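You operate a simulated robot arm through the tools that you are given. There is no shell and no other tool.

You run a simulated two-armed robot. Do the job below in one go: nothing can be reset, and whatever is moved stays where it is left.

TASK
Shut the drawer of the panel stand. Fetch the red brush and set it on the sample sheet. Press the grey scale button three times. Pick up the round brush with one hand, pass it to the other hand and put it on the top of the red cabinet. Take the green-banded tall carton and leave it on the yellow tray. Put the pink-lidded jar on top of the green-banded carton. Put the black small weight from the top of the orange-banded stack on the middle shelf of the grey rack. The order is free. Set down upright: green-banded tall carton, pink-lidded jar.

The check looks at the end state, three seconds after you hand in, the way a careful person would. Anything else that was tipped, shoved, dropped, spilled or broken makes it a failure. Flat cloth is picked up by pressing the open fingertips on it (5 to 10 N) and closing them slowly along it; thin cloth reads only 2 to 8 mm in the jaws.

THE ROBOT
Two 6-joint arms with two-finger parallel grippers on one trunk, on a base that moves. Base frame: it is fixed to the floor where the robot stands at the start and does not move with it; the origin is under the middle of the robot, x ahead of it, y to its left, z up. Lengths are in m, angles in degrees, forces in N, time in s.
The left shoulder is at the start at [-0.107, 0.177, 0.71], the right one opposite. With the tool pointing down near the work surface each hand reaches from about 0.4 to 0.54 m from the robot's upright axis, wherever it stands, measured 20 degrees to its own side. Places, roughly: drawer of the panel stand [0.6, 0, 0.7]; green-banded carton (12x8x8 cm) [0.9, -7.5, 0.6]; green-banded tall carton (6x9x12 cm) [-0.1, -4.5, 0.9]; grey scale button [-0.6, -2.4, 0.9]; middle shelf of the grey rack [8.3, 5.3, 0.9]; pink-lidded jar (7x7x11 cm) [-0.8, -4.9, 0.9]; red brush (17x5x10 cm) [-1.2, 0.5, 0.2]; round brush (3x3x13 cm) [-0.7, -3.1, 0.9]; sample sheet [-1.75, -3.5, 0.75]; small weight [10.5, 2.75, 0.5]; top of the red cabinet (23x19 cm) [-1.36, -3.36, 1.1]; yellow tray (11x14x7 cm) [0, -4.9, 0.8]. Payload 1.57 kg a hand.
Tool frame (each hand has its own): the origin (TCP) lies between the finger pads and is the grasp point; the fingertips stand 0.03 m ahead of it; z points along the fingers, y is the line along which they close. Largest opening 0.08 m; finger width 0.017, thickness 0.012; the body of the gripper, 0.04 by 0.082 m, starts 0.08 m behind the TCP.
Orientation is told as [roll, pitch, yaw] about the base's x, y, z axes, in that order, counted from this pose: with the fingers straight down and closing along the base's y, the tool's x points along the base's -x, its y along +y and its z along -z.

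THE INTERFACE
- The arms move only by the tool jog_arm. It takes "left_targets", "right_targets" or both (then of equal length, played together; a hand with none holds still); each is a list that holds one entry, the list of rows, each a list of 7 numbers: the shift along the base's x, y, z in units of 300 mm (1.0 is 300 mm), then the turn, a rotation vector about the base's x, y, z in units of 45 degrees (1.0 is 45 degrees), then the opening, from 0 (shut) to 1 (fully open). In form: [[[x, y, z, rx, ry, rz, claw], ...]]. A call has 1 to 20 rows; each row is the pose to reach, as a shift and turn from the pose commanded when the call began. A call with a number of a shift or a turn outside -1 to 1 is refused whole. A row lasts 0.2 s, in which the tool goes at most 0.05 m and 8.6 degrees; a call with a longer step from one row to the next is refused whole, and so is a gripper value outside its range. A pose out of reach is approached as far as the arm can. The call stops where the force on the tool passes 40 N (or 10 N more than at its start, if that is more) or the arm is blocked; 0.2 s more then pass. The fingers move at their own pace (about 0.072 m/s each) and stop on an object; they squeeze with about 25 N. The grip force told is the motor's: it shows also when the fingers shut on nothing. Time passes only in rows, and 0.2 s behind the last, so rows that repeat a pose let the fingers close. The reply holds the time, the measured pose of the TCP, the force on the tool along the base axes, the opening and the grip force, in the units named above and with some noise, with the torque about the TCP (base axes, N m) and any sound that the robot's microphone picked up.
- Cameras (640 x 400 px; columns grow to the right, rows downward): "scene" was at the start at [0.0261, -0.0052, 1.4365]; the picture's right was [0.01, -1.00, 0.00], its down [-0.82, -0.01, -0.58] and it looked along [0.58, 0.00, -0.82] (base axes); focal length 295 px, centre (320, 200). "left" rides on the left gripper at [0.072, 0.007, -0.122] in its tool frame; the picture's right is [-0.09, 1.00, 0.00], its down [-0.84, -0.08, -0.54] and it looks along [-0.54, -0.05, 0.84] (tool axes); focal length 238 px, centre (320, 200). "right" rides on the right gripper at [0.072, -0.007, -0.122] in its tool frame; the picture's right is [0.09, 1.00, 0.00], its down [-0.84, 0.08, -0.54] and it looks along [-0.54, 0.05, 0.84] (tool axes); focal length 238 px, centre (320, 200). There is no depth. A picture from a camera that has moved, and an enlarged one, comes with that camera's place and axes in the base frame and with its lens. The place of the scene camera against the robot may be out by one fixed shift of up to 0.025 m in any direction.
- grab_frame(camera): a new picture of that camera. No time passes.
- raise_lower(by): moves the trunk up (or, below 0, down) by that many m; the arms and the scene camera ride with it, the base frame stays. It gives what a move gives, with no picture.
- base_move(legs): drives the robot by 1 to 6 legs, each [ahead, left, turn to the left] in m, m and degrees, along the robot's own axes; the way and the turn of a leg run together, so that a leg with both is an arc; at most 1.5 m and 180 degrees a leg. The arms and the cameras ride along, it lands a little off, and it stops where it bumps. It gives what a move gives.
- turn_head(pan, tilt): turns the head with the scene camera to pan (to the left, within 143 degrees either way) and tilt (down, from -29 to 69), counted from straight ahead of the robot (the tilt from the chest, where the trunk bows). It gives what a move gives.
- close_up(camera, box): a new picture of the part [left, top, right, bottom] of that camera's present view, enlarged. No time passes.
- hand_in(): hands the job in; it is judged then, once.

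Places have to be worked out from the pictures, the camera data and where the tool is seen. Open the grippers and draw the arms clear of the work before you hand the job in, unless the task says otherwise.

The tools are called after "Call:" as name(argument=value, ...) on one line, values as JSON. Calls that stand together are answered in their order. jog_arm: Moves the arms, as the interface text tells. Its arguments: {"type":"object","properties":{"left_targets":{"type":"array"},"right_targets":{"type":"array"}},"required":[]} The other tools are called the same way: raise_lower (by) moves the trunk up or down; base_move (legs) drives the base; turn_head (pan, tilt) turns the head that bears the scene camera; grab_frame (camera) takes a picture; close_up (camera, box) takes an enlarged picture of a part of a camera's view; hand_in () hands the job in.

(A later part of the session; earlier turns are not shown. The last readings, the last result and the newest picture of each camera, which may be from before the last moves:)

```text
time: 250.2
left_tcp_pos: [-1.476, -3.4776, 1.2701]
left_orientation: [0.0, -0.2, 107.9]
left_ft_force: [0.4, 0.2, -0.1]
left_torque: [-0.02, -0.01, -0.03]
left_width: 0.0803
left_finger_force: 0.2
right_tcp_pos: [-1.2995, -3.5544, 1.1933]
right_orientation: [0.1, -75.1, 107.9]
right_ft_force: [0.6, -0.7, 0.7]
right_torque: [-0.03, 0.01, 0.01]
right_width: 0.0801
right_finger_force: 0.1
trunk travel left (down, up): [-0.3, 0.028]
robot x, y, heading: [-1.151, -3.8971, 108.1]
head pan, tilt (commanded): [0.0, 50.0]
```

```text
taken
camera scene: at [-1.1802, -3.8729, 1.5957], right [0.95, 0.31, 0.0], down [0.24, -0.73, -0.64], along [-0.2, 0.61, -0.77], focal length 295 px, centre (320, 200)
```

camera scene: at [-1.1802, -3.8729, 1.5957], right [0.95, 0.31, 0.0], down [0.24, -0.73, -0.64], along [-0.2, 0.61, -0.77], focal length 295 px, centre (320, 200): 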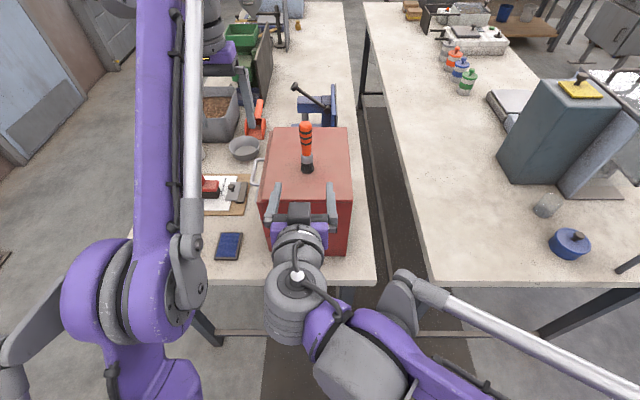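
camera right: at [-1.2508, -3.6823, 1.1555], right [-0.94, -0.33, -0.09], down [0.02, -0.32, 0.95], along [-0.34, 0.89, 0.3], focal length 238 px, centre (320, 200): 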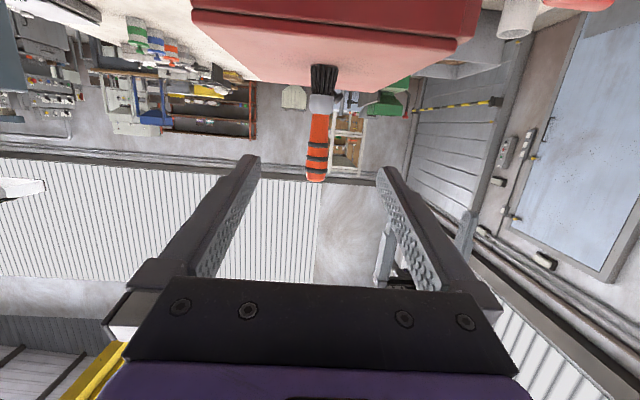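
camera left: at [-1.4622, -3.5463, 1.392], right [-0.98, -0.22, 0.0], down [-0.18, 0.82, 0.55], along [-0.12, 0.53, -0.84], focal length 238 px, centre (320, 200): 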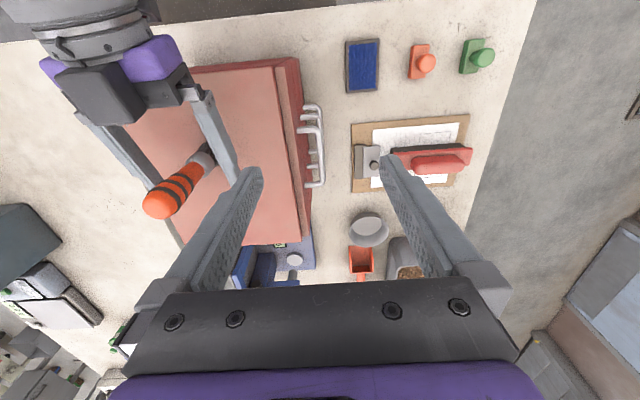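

The round brush stands upright on the red cabinet. I lift both hands back to a neutral carrying pose, then look behind me at the wooden and grey tables.

Call:
base_move(legs=[[-0.1, 0, 0]])

Call:
jog_arm(right_targets=[[[0, 0, 0, -0.159, -0.0515, 0, 1], [0, 0, 0, -0.318, -0.103, 0, 1], [0.04, 0.012, 0, -0.477, -0.155, 0, 1], [0.1, 0.03, 0, -0.636, -0.206, 0, 1], [0.2, 0.06, 0, -0.795, -0.258, 0, 1], [0.3, 0.09, 0, -0.95, -0.309, 0, 1]]])

Call:
turn_head(pan=143, tilt=35)

Call:
grab_frame(camera="scene")

Call:
turn_head(pan=-143, tilt=35)

Call:
grab_frame(camera="scene")

```text
time: 251.3
left_tcp_pos: [-1.4464, -3.5707, 1.2703]
left_orientation: [0.0, -0.2, 107.9]
left_ft_force: [-0.5, 0.1, 0.3]
left_torque: [0.02, -0.01, 0.0]
left_width: 0.0801
left_finger_force: 0.1
right_tcp_pos: [-1.2704, -3.6473, 1.1943]
right_orientation: [-0.1, -75.0, 108.0]
right_ft_force: [0.2, 0.8, -0.6]
right_torque: [0.0, -0.02, 0.0]
right_width: 0.0799
right_finger_force: 0.1
trunk travel left (down, up): [-0.3, 0.028]
robot x, y, heading: [-1.1257, -3.9908, 107.6]
head pan, tilt (commanded): [0.0, 50.0]
```

```text
time: 252.7
left_tcp_pos: [-1.4469, -3.5692, 1.2699]
left_orientation: [0.1, -0.2, 107.9]
left_ft_force: [-0.2, -0.8, -0.2]
left_torque: [0.0, 0.0, 0.01]
left_width: 0.0802
left_finger_force: 0.0
right_tcp_pos: [-1.1794, -3.6212, 1.1936]
right_orientation: [-0.1, -30.0, 107.9]
right_ft_force: [0.5, 0.3, 0.6]
right_torque: [0.01, -0.02, -0.03]
right_width: 0.0799
right_finger_force: 0.0
trunk travel left (down, up): [-0.3, 0.028]
robot x, y, heading: [-1.1303, -3.9933, 108.2]
head pan, tilt (commanded): [0.0, 50.0]
```

```text
time: 255.0
left_tcp_pos: [-1.4465, -3.5716, 1.2693]
left_orientation: [-0.1, -0.3, 108.0]
left_ft_force: [0.0, 0.6, 0.7]
left_torque: [-0.01, 0.02, 0.0]
left_width: 0.08
left_finger_force: 0.0
right_tcp_pos: [-1.179, -3.6216, 1.1943]
right_orientation: [-0.1, -30.0, 108.1]
right_ft_force: [0.2, 0.5, 0.7]
right_torque: [-0.01, 0.0, -0.02]
right_width: 0.08
right_finger_force: 0.0
trunk travel left (down, up): [-0.3, 0.028]
robot x, y, heading: [-1.1296, -3.9954, 108.1]
head pan, tilt (commanded): [143.0, 35.0]
```

```text
taken
camera scene: at [-1.1554, -4.1234, 1.6174], right [-0.95, 0.33, 0.0], down [0.19, 0.54, -0.82], along [-0.27, -0.77, -0.57], focal length 295 px, centre (320, 200)
```

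scene: 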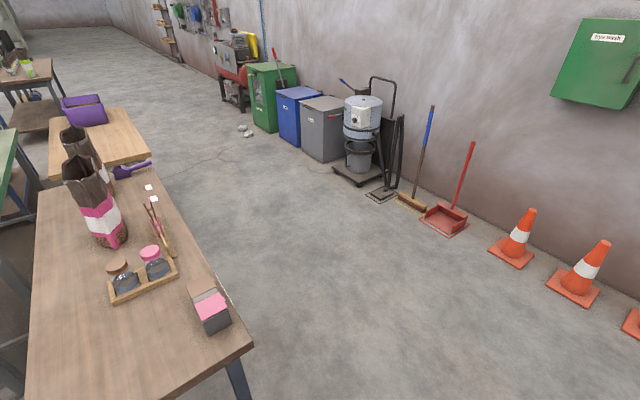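

```text
time: 258.9
left_tcp_pos: [-1.4466, -3.5712, 1.2698]
left_orientation: [0.0, -0.2, 107.9]
left_ft_force: [-0.3, 0.0, -0.1]
left_torque: [0.01, 0.0, -0.01]
left_width: 0.08
left_finger_force: 0.0
right_tcp_pos: [-1.1782, -3.6213, 1.193]
right_orientation: [-0.1, -30.1, 108.0]
right_ft_force: [0.1, -1.2, -0.6]
right_torque: [0.0, 0.02, -0.01]
right_width: 0.0804
right_finger_force: 0.0
trunk travel left (down, up): [-0.3, 0.028]
robot x, y, heading: [-1.1238, -3.9917, 107.8]
head pan, tilt (commanded): [-143.0, 35.0]
```

```text
taken
camera scene: at [-1.0546, -4.0907, 1.6175], right [-0.57, -0.82, 0.0], down [-0.47, 0.33, -0.82], along [0.67, -0.47, -0.57], focal length 295 px, centre (320, 200)
```

scene: 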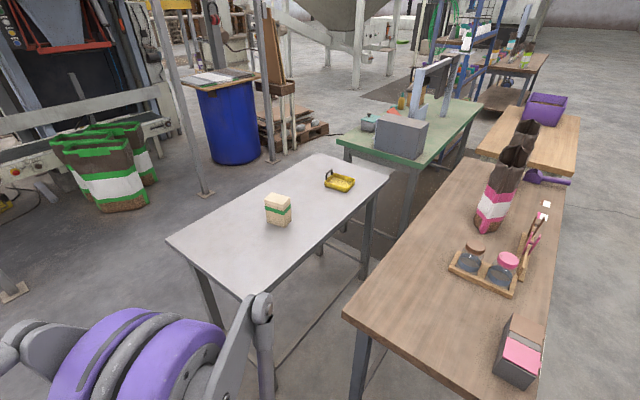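

The pink-lidded jar stands in a low wooden holder next to a brown-lidded one, near the wall-side edge of the wooden table (about (-0.86, -4.94)). I straighten the right hand and drive round to the wall side of that table, facing it.

Call:
jog_arm(right_targets=[[[0, 0, 0, -0.159, -0.0515, 0, 1], [0, 0, 0, -0.318, -0.103, 0, 1], [0.02, 0.006, 0, -0.477, -0.155, 0, 1], [0.04, 0.012, 0, -0.634, -0.206, 0, 1]]])

Call:
base_move(legs=[[0, 0.75, 0], [0, 0, -90.6], [0, -0.82, 0]])

Call:
turn_head(pan=-10, tilt=45)

Call:
grab_frame(camera="scene")

Call:
grab_frame(camera="right")

```text
time: 259.9
left_tcp_pos: [-1.4474, -3.5701, 1.2689]
left_orientation: [0.0, -0.2, 107.9]
left_ft_force: [0.3, 0.4, -0.4]
left_torque: [-0.01, -0.02, -0.02]
left_width: 0.0798
left_finger_force: 0.0
right_tcp_pos: [-1.167, -3.6162, 1.1938]
right_orientation: [0.0, 0.1, 108.1]
right_ft_force: [-0.5, 0.6, 0.4]
right_torque: [-0.01, -0.03, -0.01]
right_width: 0.0799
right_finger_force: 0.0
trunk travel left (down, up): [-0.3, 0.028]
robot x, y, heading: [-1.1249, -3.9927, 108.0]
head pan, tilt (commanded): [-143.0, 35.0]
```

```text
time: 278.0
left_tcp_pos: [-1.1859, -4.7083, 1.2712]
left_orientation: [0.1, -0.2, 15.5]
left_ft_force: [0.5, -0.1, -0.1]
left_torque: [0.05, 0.03, 0.02]
left_width: 0.0799
left_finger_force: 0.1
right_tcp_pos: [-1.2455, -4.9854, 1.1932]
right_orientation: [0.0, -0.1, 15.6]
right_ft_force: [-0.5, 0.1, -0.5]
right_torque: [0.02, -0.04, -0.01]
right_width: 0.08
right_finger_force: 0.0
trunk travel left (down, up): [-0.3, 0.028]
robot x, y, heading: [-1.6249, -5.0118, 15.4]
head pan, tilt (commanded): [-143.0, 35.0]
```

```text
time: 280.1
left_tcp_pos: [-1.1866, -4.7082, 1.2691]
left_orientation: [0.0, -0.2, 15.5]
left_ft_force: [-0.4, -0.4, 0.9]
left_torque: [-0.01, -0.02, -0.04]
left_width: 0.0798
left_finger_force: 0.0
right_tcp_pos: [-1.2456, -4.9861, 1.194]
right_orientation: [0.0, -0.2, 15.7]
right_ft_force: [-0.2, -0.6, -0.1]
right_torque: [0.02, -0.02, -0.01]
right_width: 0.08
right_finger_force: 0.0
trunk travel left (down, up): [-0.3, 0.028]
robot x, y, heading: [-1.6212, -5.0149, 15.9]
head pan, tilt (commanded): [-10.0, 45.0]
```

```text
taken
camera scene: at [-1.5962, -5.0193, 1.6026], right [0.1, -1.0, 0.0], down [-0.7, -0.07, -0.71], along [0.7, 0.07, -0.71], focal length 295 px, centre (320, 200)
```

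scene: 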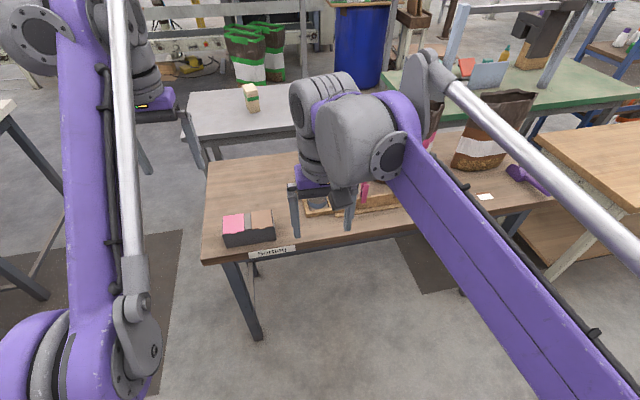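

```text
taken
camera right: at [-1.3122, -5.0112, 1.3153], right [-0.36, 0.93, 0.0], down [0.78, 0.3, 0.54], along [0.51, 0.19, -0.84], focal length 238 px, centre (320, 200)
```

right: 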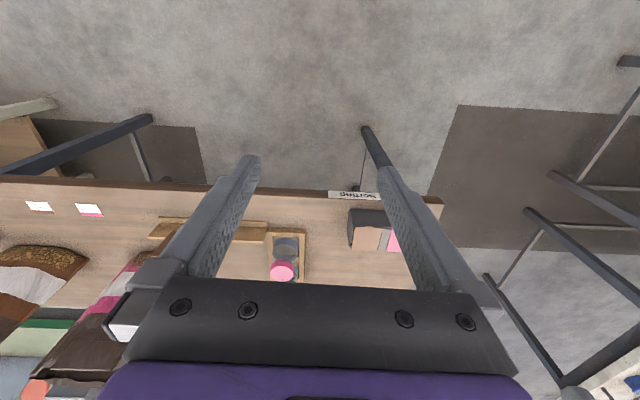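

Two rays fix the pink lid's top at (-0.856, -4.939, 0.929). I lower the trunk a little and drive 0.25 m toward the table.

Call:
raise_lower(by=-0.08)

Call:
base_move(legs=[[0.25, 0, 1.5]])

Call:
grab_frame(camera="right")

Call:
grab_frame(camera="scene")

```text
time: 281.3
left_tcp_pos: [-1.1963, -4.7112, 1.1616]
left_orientation: [0.0, 2.5, 15.5]
left_ft_force: [-0.4, -0.3, 1.4]
left_torque: [-0.04, -0.02, -0.04]
left_width: 0.0798
left_finger_force: 0.1
right_tcp_pos: [-1.2446, -4.9845, 1.1129]
right_orientation: [-0.1, 0.0, 15.5]
right_ft_force: [-0.3, -0.2, -0.3]
right_torque: [-0.02, 0.01, 0.01]
right_width: 0.0799
right_finger_force: 0.0
trunk travel left (down, up): [-0.22, 0.108]
robot x, y, heading: [-1.6233, -5.0096, 15.7]
head pan, tilt (commanded): [-10.0, 45.0]
```

```text
time: 283.1
left_tcp_pos: [-0.9661, -4.6307, 1.1608]
left_orientation: [-0.1, 2.5, 17.0]
left_ft_force: [-0.3, 0.2, -0.5]
left_torque: [-0.01, -0.01, 0.0]
left_width: 0.0797
left_finger_force: 0.1
right_tcp_pos: [-1.0064, -4.9058, 1.1132]
right_orientation: [0.0, 0.1, 17.1]
right_ft_force: [0.0, 0.2, -0.4]
right_torque: [0.01, 0.0, 0.0]
right_width: 0.0802
right_finger_force: 0.1
trunk travel left (down, up): [-0.22, 0.108]
robot x, y, heading: [-1.3853, -4.9421, 17.0]
head pan, tilt (commanded): [-10.0, 45.0]
```

```text
taken
camera right: at [-1.0733, -4.9337, 1.2352], right [-0.38, 0.92, 0.0], down [0.78, 0.32, 0.54], along [0.5, 0.21, -0.84], focal length 238 px, centre (320, 200)
```

right: 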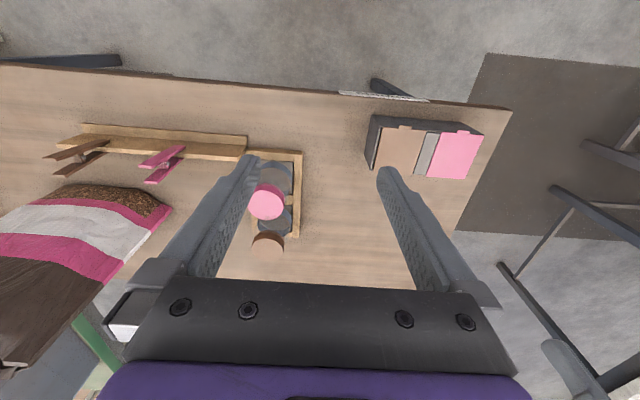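

```text
taken
camera scene: at [-1.3546, -4.9477, 1.5175], right [0.12, -0.99, 0.0], down [-0.7, -0.09, -0.71], along [0.7, 0.09, -0.71], focal length 295 px, centre (320, 200)
```

scene: 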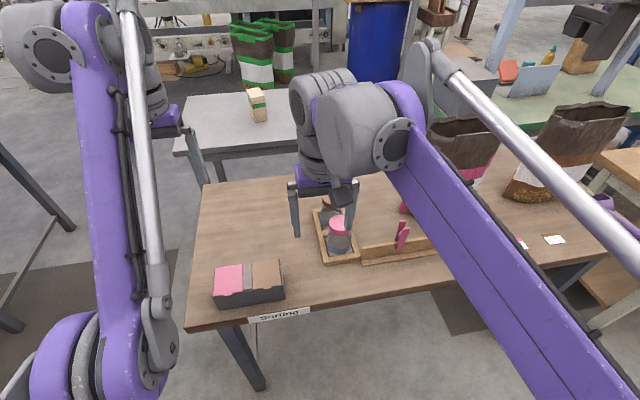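

The jar is nearly under the right hand. I zoom in to centre on the pink lid precisely, as the jar is almost as wide as my opening.

Call:
close_up(camera="right", box=[210, 130, 370, 260])

Call:
close_up(camera="scene", box=[270, 180, 430, 280])

```text
3.08 times, centred on (290, 195) of right
camera zoom: at [-1.0733, -4.9337, 1.2352], right [-0.38, 0.92, 0.0], down [0.78, 0.32, 0.54], along [0.5, 0.21, -0.84], focal length 733 px, centre (412, 215)
```

zoom: 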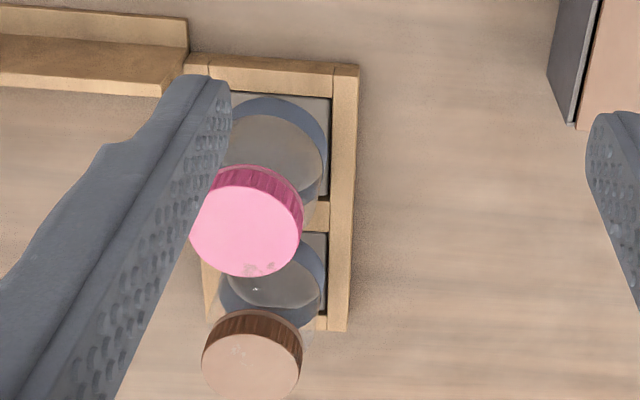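

```text
4.00 times, centred on (350, 230) of scene
camera zoom: at [-1.3546, -4.9477, 1.5175], right [0.12, -0.99, 0.0], down [-0.7, -0.09, -0.71], along [0.7, 0.09, -0.71], focal length 1178 px, centre (200, 80)
```

zoom: 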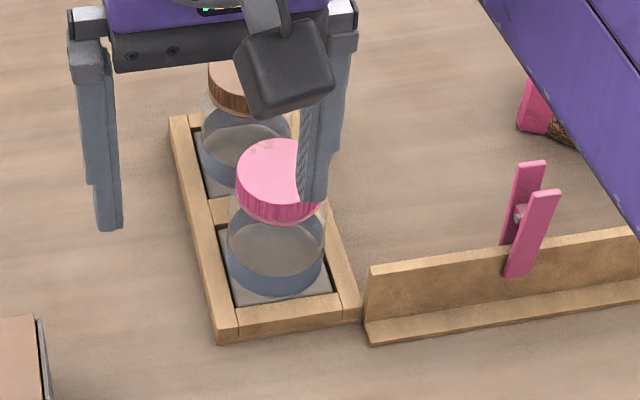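

Lid centre comes out at about (-0.850, -4.934) with top near z 0.925. I bring the open right hand over it at z 1.04 and check centring.

Call:
jog_arm(right_targets=[[[0.13, -0.023, -0.05, 0, 0, 0, 1], [0.26, -0.046, -0.1, 0, 0, 0, 1], [0.39, -0.07, -0.17, 0, 0, 0, 1], [0.52, -0.094, -0.24, 0, 0, 0, 1], [0.52, -0.094, -0.24, 0, 0, 0, 1]]])

Call:
grab_frame(camera="right")

Call:
close_up(camera="scene", box=[250, 120, 450, 245])

```text
time: 284.3
left_tcp_pos: [-0.9666, -4.6293, 1.1622]
left_orientation: [0.0, 2.4, 16.9]
left_ft_force: [0.1, 0.4, -0.4]
left_torque: [0.0, 0.0, 0.01]
left_width: 0.08
left_finger_force: 0.0
right_tcp_pos: [-0.8521, -4.9347, 1.042]
right_orientation: [-0.2, -0.1, 17.1]
right_ft_force: [-1.2, 0.1, -1.2]
right_torque: [0.02, -0.02, 0.01]
right_width: 0.0799
right_finger_force: 0.1
trunk travel left (down, up): [-0.22, 0.108]
robot x, y, heading: [-1.3876, -4.9392, 17.1]
head pan, tilt (commanded): [-10.0, 45.0]
```

```text
taken
camera right: at [-0.9187, -4.9626, 1.1635], right [-0.38, 0.92, 0.0], down [0.78, 0.32, 0.54], along [0.5, 0.21, -0.84], focal length 238 px, centre (320, 200)
```

right: 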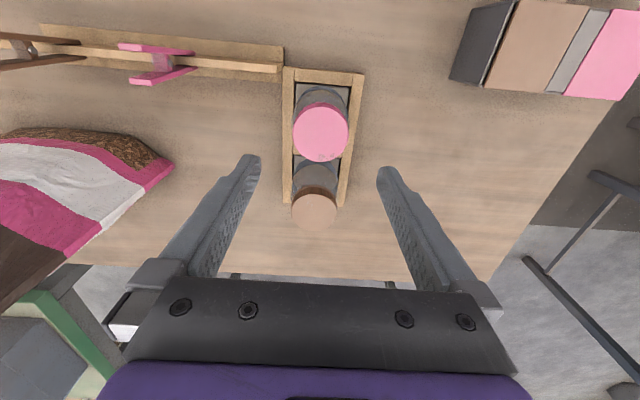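

```text
3.20 times, centred on (350, 182) of scene
camera zoom: at [-1.3561, -4.9478, 1.5176], right [0.12, -0.99, 0.0], down [-0.7, -0.09, -0.71], along [0.7, 0.09, -0.71], focal length 943 px, centre (224, 256)
```

zoom: 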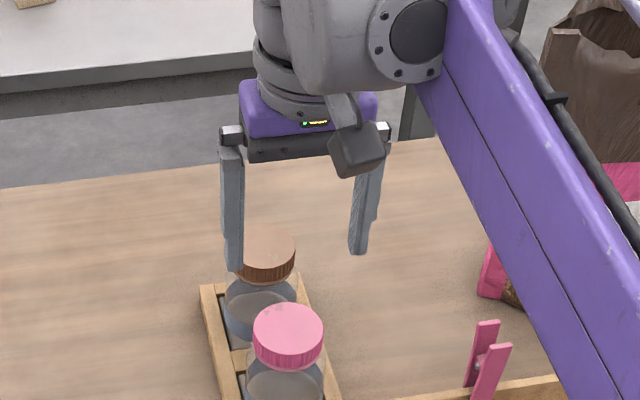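

The lid is centred laterally to within a millimetre. I lower until the fingertips are level with the lid top and check again.

Call:
jog_arm(right_targets=[[[0.005, 0.002, -0.12, 0, 0, 0, 1], [0.01, 0.003, -0.22, 0, 0, 0, 1], [0.01, 0.003, -0.29, 0, 0, 0, 1], [0.01, 0.003, -0.29, 0, 0, 0, 1]]])

Call:
grab_frame(camera="right")

```text
time: 285.3
left_tcp_pos: [-0.9664, -4.6308, 1.1606]
left_orientation: [0.0, 2.4, 16.9]
left_ft_force: [0.8, 0.0, -0.4]
left_torque: [-0.01, 0.01, -0.01]
left_width: 0.08
left_finger_force: 0.0
right_tcp_pos: [-0.8475, -4.9331, 0.9554]
right_orientation: [0.0, -0.1, 17.2]
right_ft_force: [-0.6, 1.2, -0.5]
right_torque: [-0.02, -0.04, 0.0]
right_width: 0.0798
right_finger_force: 0.0
trunk travel left (down, up): [-0.22, 0.108]
robot x, y, heading: [-1.3856, -4.9369, 16.7]
head pan, tilt (commanded): [-10.0, 45.0]
```

```text
taken
camera right: at [-0.9145, -4.9612, 1.076], right [-0.38, 0.92, 0.0], down [0.78, 0.32, 0.54], along [0.5, 0.21, -0.84], focal length 238 px, centre (320, 200)
```

right: 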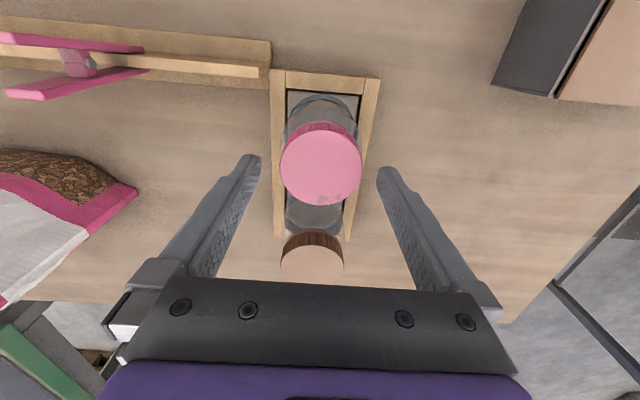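

The lid top is level with the fingertips at z≈0.925 and centred. I lower 5 cm around the jar and close.

Call:
jog_arm(right_targets=[[[0, 0, -0.08, 0, 0, 0, 1], [0, 0, -0.165, 0, 0, 0, 1], [0, 0, -0.165, 0, 0, 0, 0.8], [0, 0, -0.165, 0, 0, 0, 0.5], [0, 0, -0.165, 0, 0, 0, 0], [0, 0, -0.165, 0, 0, 0, 0], [0, 0, -0.165, 0, 0, 0, 0]]])

Call:
grab_frame(camera="right")

```text
time: 286.9
left_tcp_pos: [-0.9657, -4.6301, 1.162]
left_orientation: [0.0, 2.5, 17.0]
left_ft_force: [0.6, -0.2, -1.3]
left_torque: [0.01, 0.03, -0.04]
left_width: 0.08
left_finger_force: 0.0
right_tcp_pos: [-0.8476, -4.9328, 0.9045]
right_orientation: [0.0, 0.0, 17.1]
right_ft_force: [0.1, 0.1, 0.2]
right_torque: [0.0, 0.02, -0.02]
right_width: 0.0656
right_finger_force: 25.4
trunk travel left (down, up): [-0.22, 0.108]
robot x, y, heading: [-1.3832, -4.9335, 16.9]
head pan, tilt (commanded): [-10.0, 45.0]
```

```text
taken
camera right: at [-0.9141, -4.9613, 1.0267], right [-0.38, 0.92, 0.0], down [0.78, 0.32, 0.54], along [0.5, 0.21, -0.84], focal length 238 px, centre (320, 200)
```

right: 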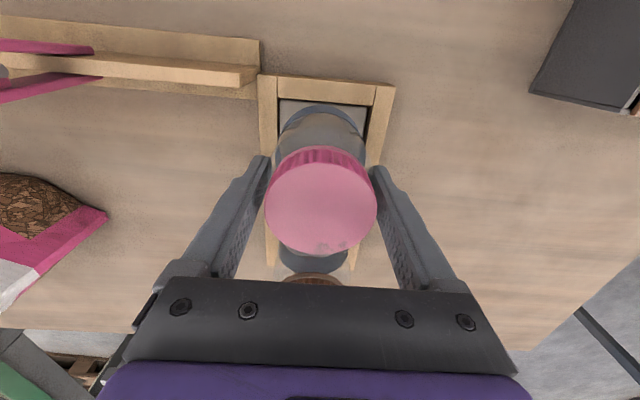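

The jar is held (65.6 mm, 25 N). I lift it straight up out of the holder.

Call:
jog_arm(right_targets=[[[0, 0, 0.05, 0, 0, 0, 0], [0, 0, 0.1, 0, 0, 0, 0], [0, 0, 0.17, 0, 0, 0, 0], [0, 0, 0.26, 0, 0, 0, 0], [0, 0, 0.36, 0, 0, 0, 0], [0, 0, 0.48, 0, 0, 0, 0], [0, 0, 0.6, 0, 0, 0, 0]]])

Call:
grab_frame(camera="right")

Call:
grab_frame(camera="scene")

```text
time: 288.5
left_tcp_pos: [-0.9657, -4.63, 1.1613]
left_orientation: [0.1, 2.5, 16.9]
left_ft_force: [-0.2, -0.6, 0.7]
left_torque: [-0.02, 0.03, -0.01]
left_width: 0.0801
left_finger_force: 0.1
right_tcp_pos: [-0.8482, -4.9339, 1.0866]
right_orientation: [0.0, 0.0, 17.1]
right_ft_force: [-1.1, 0.1, -1.5]
right_torque: [0.03, 0.0, -0.02]
right_width: 0.0658
right_finger_force: 25.3
trunk travel left (down, up): [-0.22, 0.108]
robot x, y, heading: [-1.3859, -4.9382, 16.8]
head pan, tilt (commanded): [-10.0, 45.0]
```

```text
taken
camera right: at [-0.9153, -4.9611, 1.2075], right [-0.38, 0.92, 0.0], down [0.78, 0.32, 0.54], along [0.5, 0.21, -0.84], focal length 238 px, centre (320, 200)
```

right: 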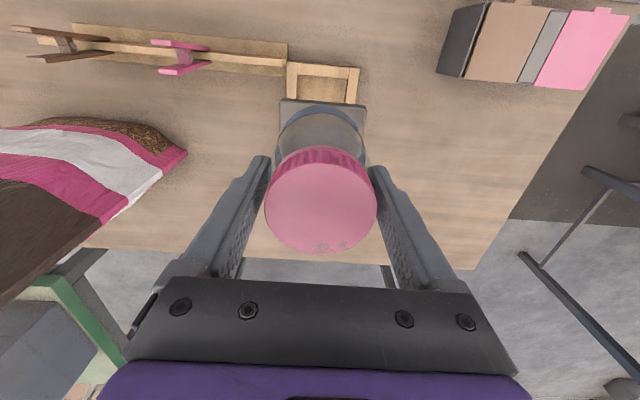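

```text
taken
camera scene: at [-1.3548, -4.9477, 1.5175], right [0.12, -0.99, 0.0], down [-0.7, -0.09, -0.71], along [0.7, 0.09, -0.71], focal length 295 px, centre (320, 200)
```

scene: 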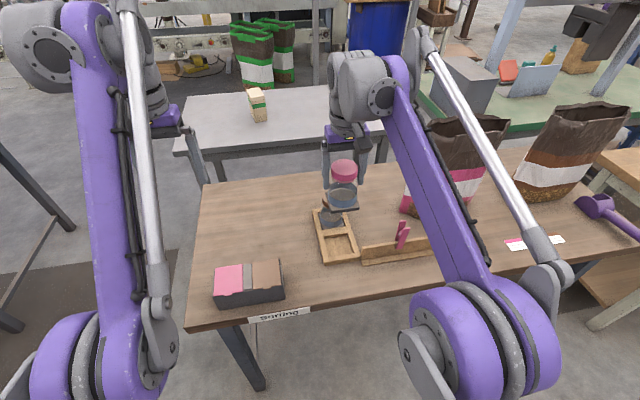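

The jar, with a square base plate, is out of its holder. I back off from the table and look along the wall side toward the other green-banded carton near (0.9, -7.5).

Call:
base_move(legs=[[-0.4, 0, 0]])

Call:
turn_head(pan=-70, tilt=20)

Call:
grab_frame(camera="scene")

Call:
turn_head(pan=-30, tilt=20)

Call:
grab_frame(camera="scene")

```text
time: 291.0
left_tcp_pos: [-1.348, -4.7463, 1.1606]
left_orientation: [-0.1, 2.4, 17.4]
left_ft_force: [0.0, -0.1, 0.2]
left_torque: [0.01, -0.03, -0.01]
left_width: 0.08
left_finger_force: 0.0
right_tcp_pos: [-1.2279, -5.047, 1.0869]
right_orientation: [0.0, 0.0, 17.5]
right_ft_force: [0.6, 0.7, -1.9]
right_torque: [0.01, -0.02, -0.01]
right_width: 0.0654
right_finger_force: 25.3
trunk travel left (down, up): [-0.22, 0.108]
robot x, y, heading: [-1.7633, -5.0582, 17.3]
head pan, tilt (commanded): [-10.0, 45.0]
```

```text
time: 292.3
left_tcp_pos: [-1.3476, -4.7448, 1.1605]
left_orientation: [-0.1, 2.6, 17.5]
left_ft_force: [-0.7, -0.9, 1.0]
left_torque: [0.01, 0.02, 0.01]
left_width: 0.0798
left_finger_force: 0.0
right_tcp_pos: [-1.227, -5.0468, 1.0853]
right_orientation: [0.0, 0.1, 17.4]
right_ft_force: [0.3, 0.2, -1.5]
right_torque: [0.0, 0.03, 0.04]
right_width: 0.0656
right_finger_force: 24.9
trunk travel left (down, up): [-0.22, 0.108]
robot x, y, heading: [-1.7629, -5.0584, 17.5]
head pan, tilt (commanded): [-70.0, 20.0]
```

```text
taken
camera scene: at [-1.758, -5.1494, 1.5562], right [-0.79, -0.61, 0.0], down [-0.21, 0.27, -0.94], along [0.57, -0.75, -0.34], focal length 295 px, centre (320, 200)
```

scene: 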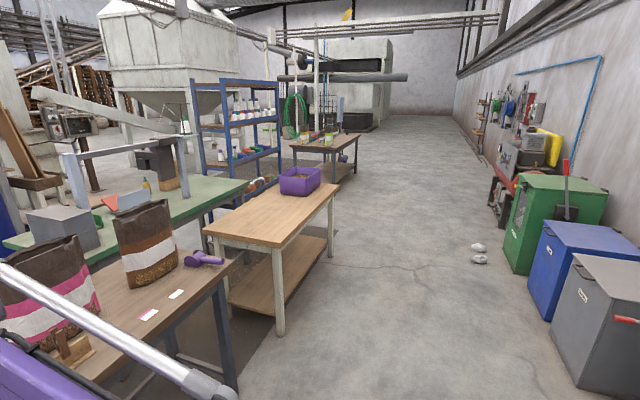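

```text
time: 293.4
left_tcp_pos: [-1.347, -4.7448, 1.1624]
left_orientation: [0.1, 2.5, 17.4]
left_ft_force: [0.1, 0.6, 0.7]
left_torque: [0.0, -0.04, -0.02]
left_width: 0.08
left_finger_force: 0.1
right_tcp_pos: [-1.2279, -5.0449, 1.0859]
right_orientation: [0.0, 0.0, 17.5]
right_ft_force: [0.7, 0.4, -0.3]
right_torque: [0.01, 0.01, -0.03]
right_width: 0.0656
right_finger_force: 24.6
trunk travel left (down, up): [-0.22, 0.108]
robot x, y, heading: [-1.7616, -5.0615, 17.3]
head pan, tilt (commanded): [-30.0, 20.0]
```

```text
taken
camera scene: at [-1.7238, -5.0958, 1.5562], right [-0.22, -0.98, 0.0], down [-0.33, 0.07, -0.94], along [0.92, -0.2, -0.34], focal length 295 px, centre (320, 200)
```

scene: 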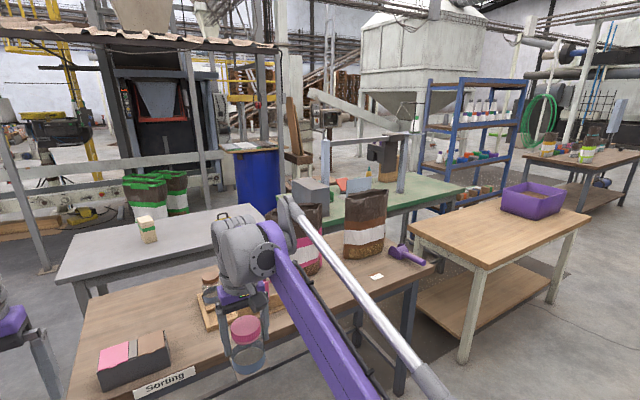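

The listed place falls on a lower shelf of the blue rack. I zoom in on that rack.

Call:
close_up(camera="scene", box=[400, 70, 560, 220])

Call:
turn_head(pan=-60, tilt=15)

Call:
close_up(camera="scene", box=[200, 80, 360, 230])

```text
2.67 times, centred on (480, 145) of scene
camera zoom: at [-1.7238, -5.0958, 1.5562], right [-0.22, -0.98, 0.0], down [-0.33, 0.07, -0.94], along [0.92, -0.2, -0.34], focal length 786 px, centre (-107, 347)
```

zoom: 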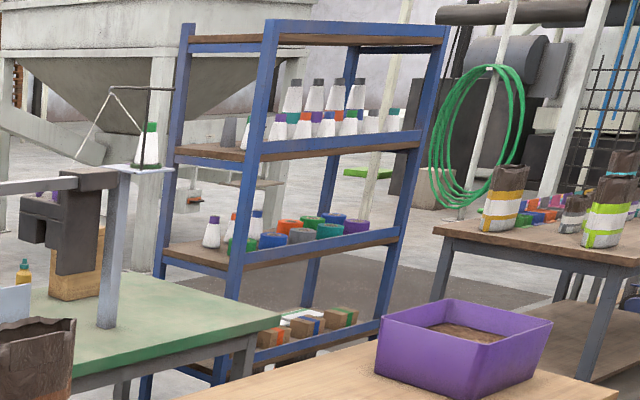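

```text
time: 294.3
left_tcp_pos: [-1.3478, -4.7445, 1.161]
left_orientation: [0.0, 2.5, 17.5]
left_ft_force: [-0.2, 0.2, -1.0]
left_torque: [-0.02, -0.01, -0.02]
left_width: 0.0799
left_finger_force: 0.0
right_tcp_pos: [-1.2276, -5.0462, 1.0863]
right_orientation: [0.0, 0.0, 17.4]
right_ft_force: [-0.5, -0.4, -2.8]
right_torque: [0.0, 0.0, -0.04]
right_width: 0.0656
right_finger_force: 25.7
trunk travel left (down, up): [-0.22, 0.108]
robot x, y, heading: [-1.7612, -5.0574, 17.5]
head pan, tilt (commanded): [-60.0, 15.0]
```

```text
2.67 times, centred on (280, 155) of scene
camera zoom: at [-1.7458, -5.1387, 1.5643], right [-0.68, -0.74, 0.0], down [-0.19, 0.17, -0.97], along [0.71, -0.65, -0.26], focal length 786 px, centre (427, 320)
```

zoom: 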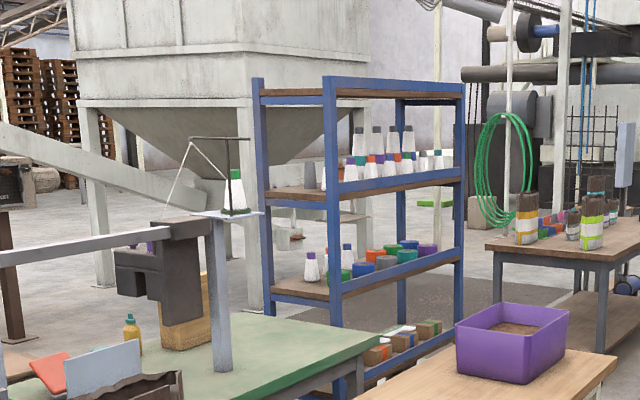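

Banded cartons (orange, blue, green) lie on the blue rack's low shelf; the green-banded one is the rightmost. I drive along the wall side, hands toward the tables, until level with the rack.

Call:
base_move(legs=[[0, -1.4, 0], [0, -1.3, 0]])

Call:
turn_head(pan=0, tilt=25)

Call:
grab_frame(camera="scene")

Call:
turn_head(pan=40, tilt=25)

Call:
grab_frame(camera="scene")

```text
time: 318.0
left_tcp_pos: [-0.5171, -7.306, 1.1614]
left_orientation: [-0.1, 2.5, 18.5]
left_ft_force: [0.4, 0.0, 0.6]
left_torque: [-0.01, -0.04, -0.04]
left_width: 0.0802
left_finger_force: 0.1
right_tcp_pos: [-0.3924, -7.6053, 1.0851]
right_orientation: [0.1, 0.0, 18.5]
right_ft_force: [0.5, 0.5, -1.9]
right_torque: [0.01, 0.01, -0.05]
right_width: 0.0652
right_finger_force: 25.0
trunk travel left (down, up): [-0.22, 0.108]
robot x, y, heading: [-0.9311, -7.6202, 18.4]
head pan, tilt (commanded): [-60.0, 15.0]
```

```text
time: 319.3
left_tcp_pos: [-0.5163, -7.3064, 1.1609]
left_orientation: [-0.1, 2.5, 18.4]
left_ft_force: [0.1, -0.1, 0.1]
left_torque: [0.03, -0.01, 0.0]
left_width: 0.0799
left_finger_force: 0.1
right_tcp_pos: [-0.3935, -7.6052, 1.0851]
right_orientation: [0.0, 0.0, 18.5]
right_ft_force: [0.6, 0.1, -1.7]
right_torque: [0.01, 0.03, 0.02]
right_width: 0.0654
right_finger_force: 24.6
trunk travel left (down, up): [-0.22, 0.108]
robot x, y, heading: [-0.9308, -7.6242, 18.4]
head pan, tilt (commanded): [0.0, 25.0]
```

```text
taken
camera scene: at [-0.8917, -7.6152, 1.5481], right [0.32, -0.95, 0.0], down [-0.4, -0.13, -0.91], along [0.86, 0.29, -0.42], focal length 295 px, centre (320, 200)
```

scene: 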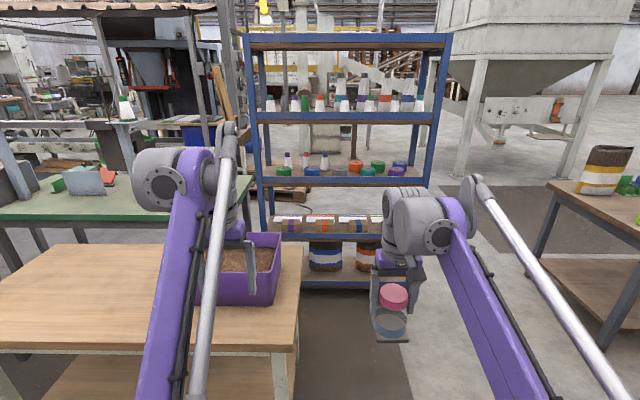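

```text
time: 320.3
left_tcp_pos: [-0.5169, -7.3059, 1.1614]
left_orientation: [0.0, 2.5, 18.5]
left_ft_force: [0.6, 0.3, 0.1]
left_torque: [0.03, -0.01, 0.01]
left_width: 0.0799
left_finger_force: 0.0
right_tcp_pos: [-0.3915, -7.6048, 1.086]
right_orientation: [-0.1, 0.0, 18.5]
right_ft_force: [-0.1, -0.3, -1.3]
right_torque: [0.01, -0.02, 0.02]
right_width: 0.0653
right_finger_force: 25.3
trunk travel left (down, up): [-0.22, 0.108]
robot x, y, heading: [-0.9253, -7.6269, 18.4]
head pan, tilt (commanded): [40.0, 25.0]
```

```text
taken
camera scene: at [-0.9309, -7.5658, 1.5481], right [0.85, -0.52, 0.0], down [-0.22, -0.36, -0.91], along [0.48, 0.77, -0.42], focal length 295 px, centre (320, 200)
```

scene: 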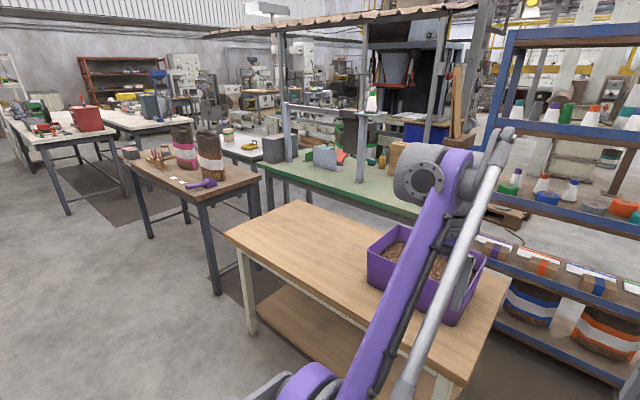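

The green-banded carton lies on a shelf with little height above it, so the jar must go in with a forward-tilted hand. I will pass the jar to the left hand, tilted, gripping it low: first I bring the right hand to the middle and start tilting the left.

Call:
jog_arm(left_targets=[[[-0.04, -0.0125, -0.06, 0.047, -0.141, 0, 1], [-0.075, -0.025, -0.12, 0.094, -0.281, 0, 1], [-0.11, -0.0375, -0.18, 0.14, -0.422, 0, 1], [-0.15, -0.05, -0.25, 0.187, -0.562, 0, 1], [-0.19, -0.0625, -0.31, 0.234, -0.703, 0, 1], [-0.225, -0.075, -0.37, 0.281, -0.844, 0, 1]]], right_targets=[[[-0.015, 0.07, 0.01, 0, 0, 0, 0], [-0.03, 0.14, 0.02, 0, 0, 0, 0], [-0.045, 0.21, 0.03, 0, 0, 0, 0], [-0.06, 0.285, 0.04, 0, 0, 0, 0], [-0.075, 0.355, 0.05, 0, 0, 0, 0], [-0.089, 0.427, 0.05, 0, 0, 0, 0]]])

Call:
jog_arm(left_targets=[[[0, 0, 0, 0.048, -0.145, 0, 1], [0, 0, 0, 0.0965, -0.29, 0, 1], [0, 0, 0, 0.145, -0.435, 0, 1], [0, 0, 0, 0.193, -0.58, 0, 1]]])

Call:
turn_head(pan=0, tilt=45)

Call:
grab_frame(camera="scene")

Call:
grab_frame(camera="left")

```text
time: 321.7
left_tcp_pos: [-0.585, -7.3279, 1.0505]
left_orientation: [-0.1, -37.6, 18.4]
left_ft_force: [-0.2, -0.4, 0.3]
left_torque: [0.0, 0.01, 0.01]
left_width: 0.0799
left_finger_force: 0.1
right_tcp_pos: [-0.4191, -7.4756, 1.1008]
right_orientation: [-0.1, -0.1, 18.6]
right_ft_force: [0.0, 0.4, -2.3]
right_torque: [-0.02, -0.01, -0.01]
right_width: 0.0655
right_finger_force: 25.5
trunk travel left (down, up): [-0.22, 0.108]
robot x, y, heading: [-0.9288, -7.6266, 18.6]
head pan, tilt (commanded): [40.0, 25.0]
```

```text
time: 322.7
left_tcp_pos: [-0.5857, -7.3287, 1.05]
left_orientation: [0.1, -65.1, 18.4]
left_ft_force: [-0.1, 0.0, 0.1]
left_torque: [0.0, 0.0, 0.01]
left_width: 0.0801
left_finger_force: 0.1
right_tcp_pos: [-0.4188, -7.4772, 1.101]
right_orientation: [0.0, -0.2, 18.4]
right_ft_force: [-0.5, -0.5, -1.8]
right_torque: [0.01, 0.0, 0.01]
right_width: 0.0653
right_finger_force: 24.8
trunk travel left (down, up): [-0.22, 0.108]
robot x, y, heading: [-0.928, -7.6246, 18.5]
head pan, tilt (commanded): [40.0, 25.0]
```

```text
time: 323.8
left_tcp_pos: [-0.5846, -7.328, 1.0505]
left_orientation: [0.2, -65.0, 18.4]
left_ft_force: [0.9, -0.8, 0.6]
left_torque: [0.02, -0.03, 0.03]
left_width: 0.0801
left_finger_force: 0.1
right_tcp_pos: [-0.4195, -7.4785, 1.1013]
right_orientation: [0.1, -0.1, 18.6]
right_ft_force: [0.5, -0.2, -1.6]
right_torque: [-0.02, 0.03, 0.02]
right_width: 0.0655
right_finger_force: 24.7
trunk travel left (down, up): [-0.22, 0.108]
robot x, y, heading: [-0.932, -7.6239, 18.2]
head pan, tilt (commanded): [0.0, 45.0]
```

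```text
taken
camera scene: at [-0.902, -7.6185, 1.5176], right [0.32, -0.95, 0.0], down [-0.67, -0.22, -0.71], along [0.67, 0.22, -0.71], focal length 295 px, centre (320, 200)
```

scene: 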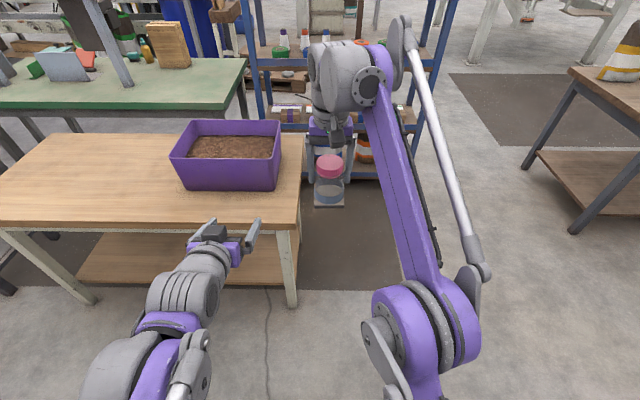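

```text
taken
camera left: at [-0.7216, -7.3653, 1.0369], right [-0.28, 0.96, 0.08], down [-0.11, -0.12, 0.99], along [0.95, 0.26, 0.13], focal length 238 px, centre (320, 200)
```

left: 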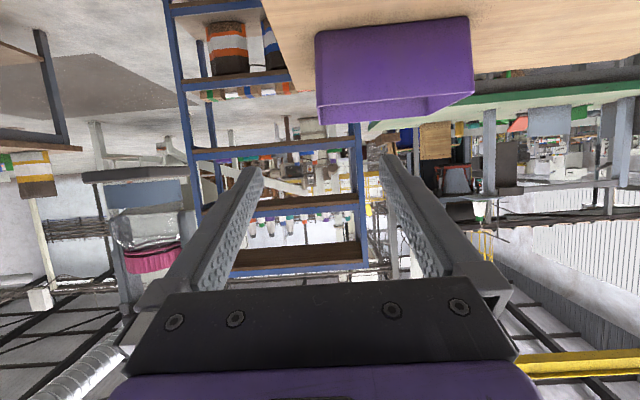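

The left hand is tilted 65° and lower than the jar's grip. I slide it sideways into line behind the jar and check.

Call:
jog_arm(left_targets=[[[0.041, -0.123, -0.01, 0, 0, 0, 1], [0.082, -0.246, -0.02, 0, 0, 0, 1], [0.123, -0.368, -0.032, 0, 0, 0, 1], [0.164, -0.491, -0.032, 0, 0, 0, 1], [0.205, -0.614, -0.032, 0, 0, 0, 1], [0.205, -0.614, -0.032, 0, 0, 0, 1]]])

Call:
grab_frame(camera="left")

Call:
grab_frame(camera="scene")

```text
time: 325.2
left_tcp_pos: [-0.5245, -7.5102, 1.0417]
left_orientation: [0.1, -65.1, 18.3]
left_ft_force: [-1.0, 0.5, 0.5]
left_torque: [-0.02, -0.01, -0.01]
left_width: 0.0799
left_finger_force: 0.1
right_tcp_pos: [-0.4192, -7.4781, 1.1016]
right_orientation: [-0.1, -0.2, 18.5]
right_ft_force: [-0.6, -0.3, -1.7]
right_torque: [-0.01, 0.0, 0.01]
right_width: 0.0656
right_finger_force: 25.0
trunk travel left (down, up): [-0.22, 0.108]
robot x, y, heading: [-0.9266, -7.6263, 18.5]
head pan, tilt (commanded): [0.0, 45.0]
```

```text
taken
camera left: at [-0.6607, -7.5488, 1.0288], right [-0.28, 0.96, 0.08], down [-0.11, -0.12, 0.99], along [0.95, 0.26, 0.14], focal length 238 px, centre (320, 200)
```

left: 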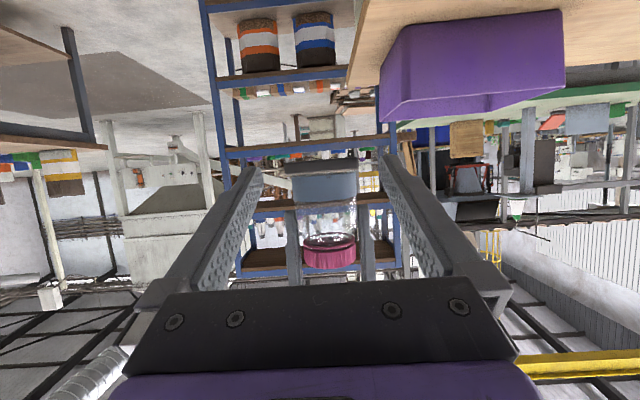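

```text
taken
camera scene: at [-0.9025, -7.6182, 1.5176], right [0.32, -0.95, 0.0], down [-0.67, -0.22, -0.71], along [0.67, 0.22, -0.71], focal length 295 px, centre (320, 200)
```

scene: 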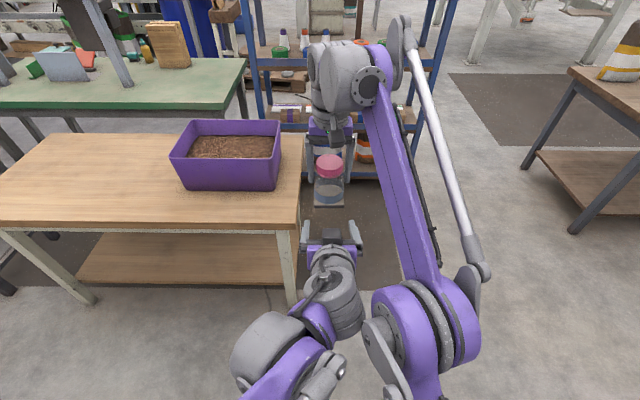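

The jar is laterally aligned with the left fingers. I zoom in to see how much free jar body there is between its base plate and the right fingertips.

Call:
close_up(camera="left", box=[240, 130, 400, 280])

```text
2.67 times, centred on (320, 205) of left
camera zoom: at [-0.6607, -7.5488, 1.0288], right [-0.28, 0.96, 0.08], down [-0.11, -0.12, 0.99], along [0.95, 0.26, 0.14], focal length 636 px, centre (320, 187)
```

zoom: 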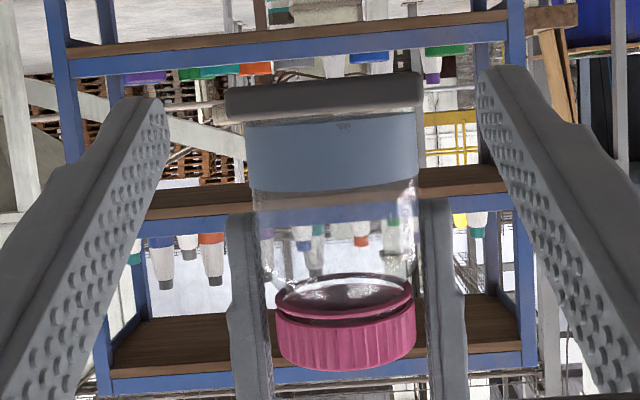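

There are about 34 mm of free jar body. I raise the left hand 10 mm to its middle, advance 0.107 m and close gently.

Call:
jog_arm(left_targets=[[[0, 0, 0.035, 0, 0, 0, 1], [0.09, 0.03, 0.035, 0, 0, 0, 1], [0.18, 0.06, 0.035, 0, 0, 0, 1], [0.27, 0.09, 0.035, 0, 0, 0, 1], [0.338, 0.113, 0.035, 0, 0, 0, 1], [0.338, 0.113, 0.035, 0, 0, 0, 1]]])

Call:
grab_frame(camera="left")

Call:
close_up(camera="scene", box=[260, 110, 420, 235])

```text
time: 326.6
left_tcp_pos: [-0.4226, -7.4777, 1.0502]
left_orientation: [0.0, -65.1, 18.2]
left_ft_force: [-0.7, 0.2, -1.1]
left_torque: [-0.01, -0.02, -0.02]
left_width: 0.0803
left_finger_force: 0.1
right_tcp_pos: [-0.4177, -7.4785, 1.1017]
right_orientation: [0.1, -0.1, 18.5]
right_ft_force: [-0.1, -0.3, -1.7]
right_torque: [-0.02, 0.02, 0.01]
right_width: 0.0655
right_finger_force: 25.7
trunk travel left (down, up): [-0.22, 0.108]
robot x, y, heading: [-0.9269, -7.629, 18.2]
head pan, tilt (commanded): [0.0, 45.0]
```

```text
taken
camera left: at [-0.5586, -7.5156, 1.0374], right [-0.28, 0.96, 0.08], down [-0.11, -0.12, 0.99], along [0.95, 0.26, 0.14], focal length 238 px, centre (320, 200)
```

left: 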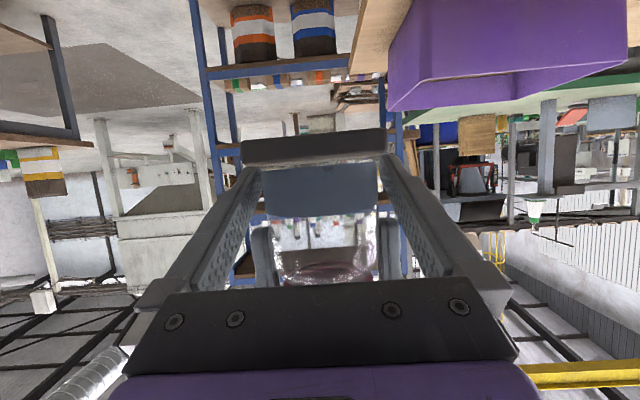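

```text
3.20 times, centred on (340, 172) of scene
camera zoom: at [-0.9025, -7.6186, 1.5176], right [0.32, -0.95, 0.0], down [-0.67, -0.22, -0.71], along [0.67, 0.22, -0.71], focal length 943 px, centre (256, 288)
```

zoom: 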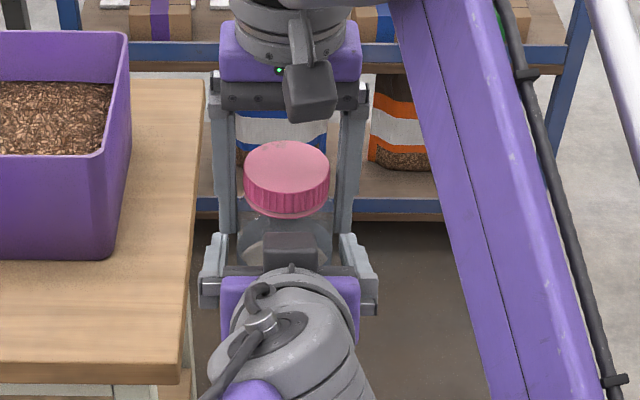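

The left fingers straddle the jar below the right ones. I close the left hand.

Call:
jog_arm(left_targets=[[[0, 0, 0, 0, 0, 0, 0.85], [0, 0, 0, 0, 0, 0, 0.7], [0, 0, 0, 0, 0, 0, 0.4], [0, 0, 0, 0, 0, 0, 0], [0, 0, 0, 0, 0, 0, 0], [0, 0, 0, 0, 0, 0, 0]]])

Call:
grab_frame(camera="left")

```text
time: 328.0
left_tcp_pos: [-0.4217, -7.4785, 1.0509]
left_orientation: [0.1, -65.1, 18.4]
left_ft_force: [1.8, 4.7, 0.5]
left_torque: [0.02, -0.03, 0.09]
left_width: 0.0674
left_finger_force: 24.6
right_tcp_pos: [-0.4199, -7.4768, 1.1017]
right_orientation: [-0.1, 0.0, 18.5]
right_ft_force: [-2.3, -5.1, -2.7]
right_torque: [-0.27, 0.15, -0.09]
right_width: 0.0655
right_finger_force: 25.0
trunk travel left (down, up): [-0.22, 0.108]
robot x, y, heading: [-0.9269, -7.6255, 18.3]
head pan, tilt (commanded): [0.0, 45.0]
```

```text
taken
camera left: at [-0.5585, -7.5155, 1.0373], right [-0.28, 0.96, 0.08], down [-0.11, -0.12, 0.99], along [0.95, 0.26, 0.14], focal length 238 px, centre (320, 200)
```

left: 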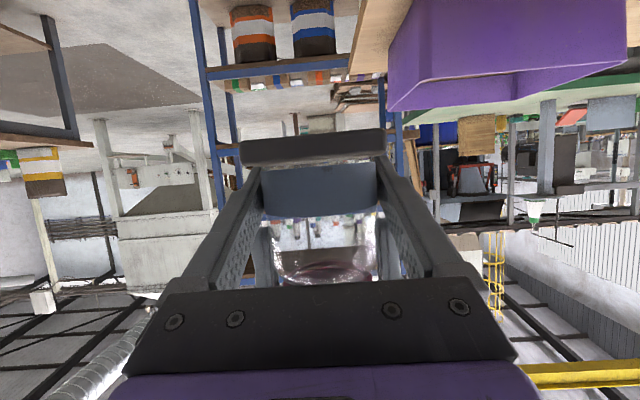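

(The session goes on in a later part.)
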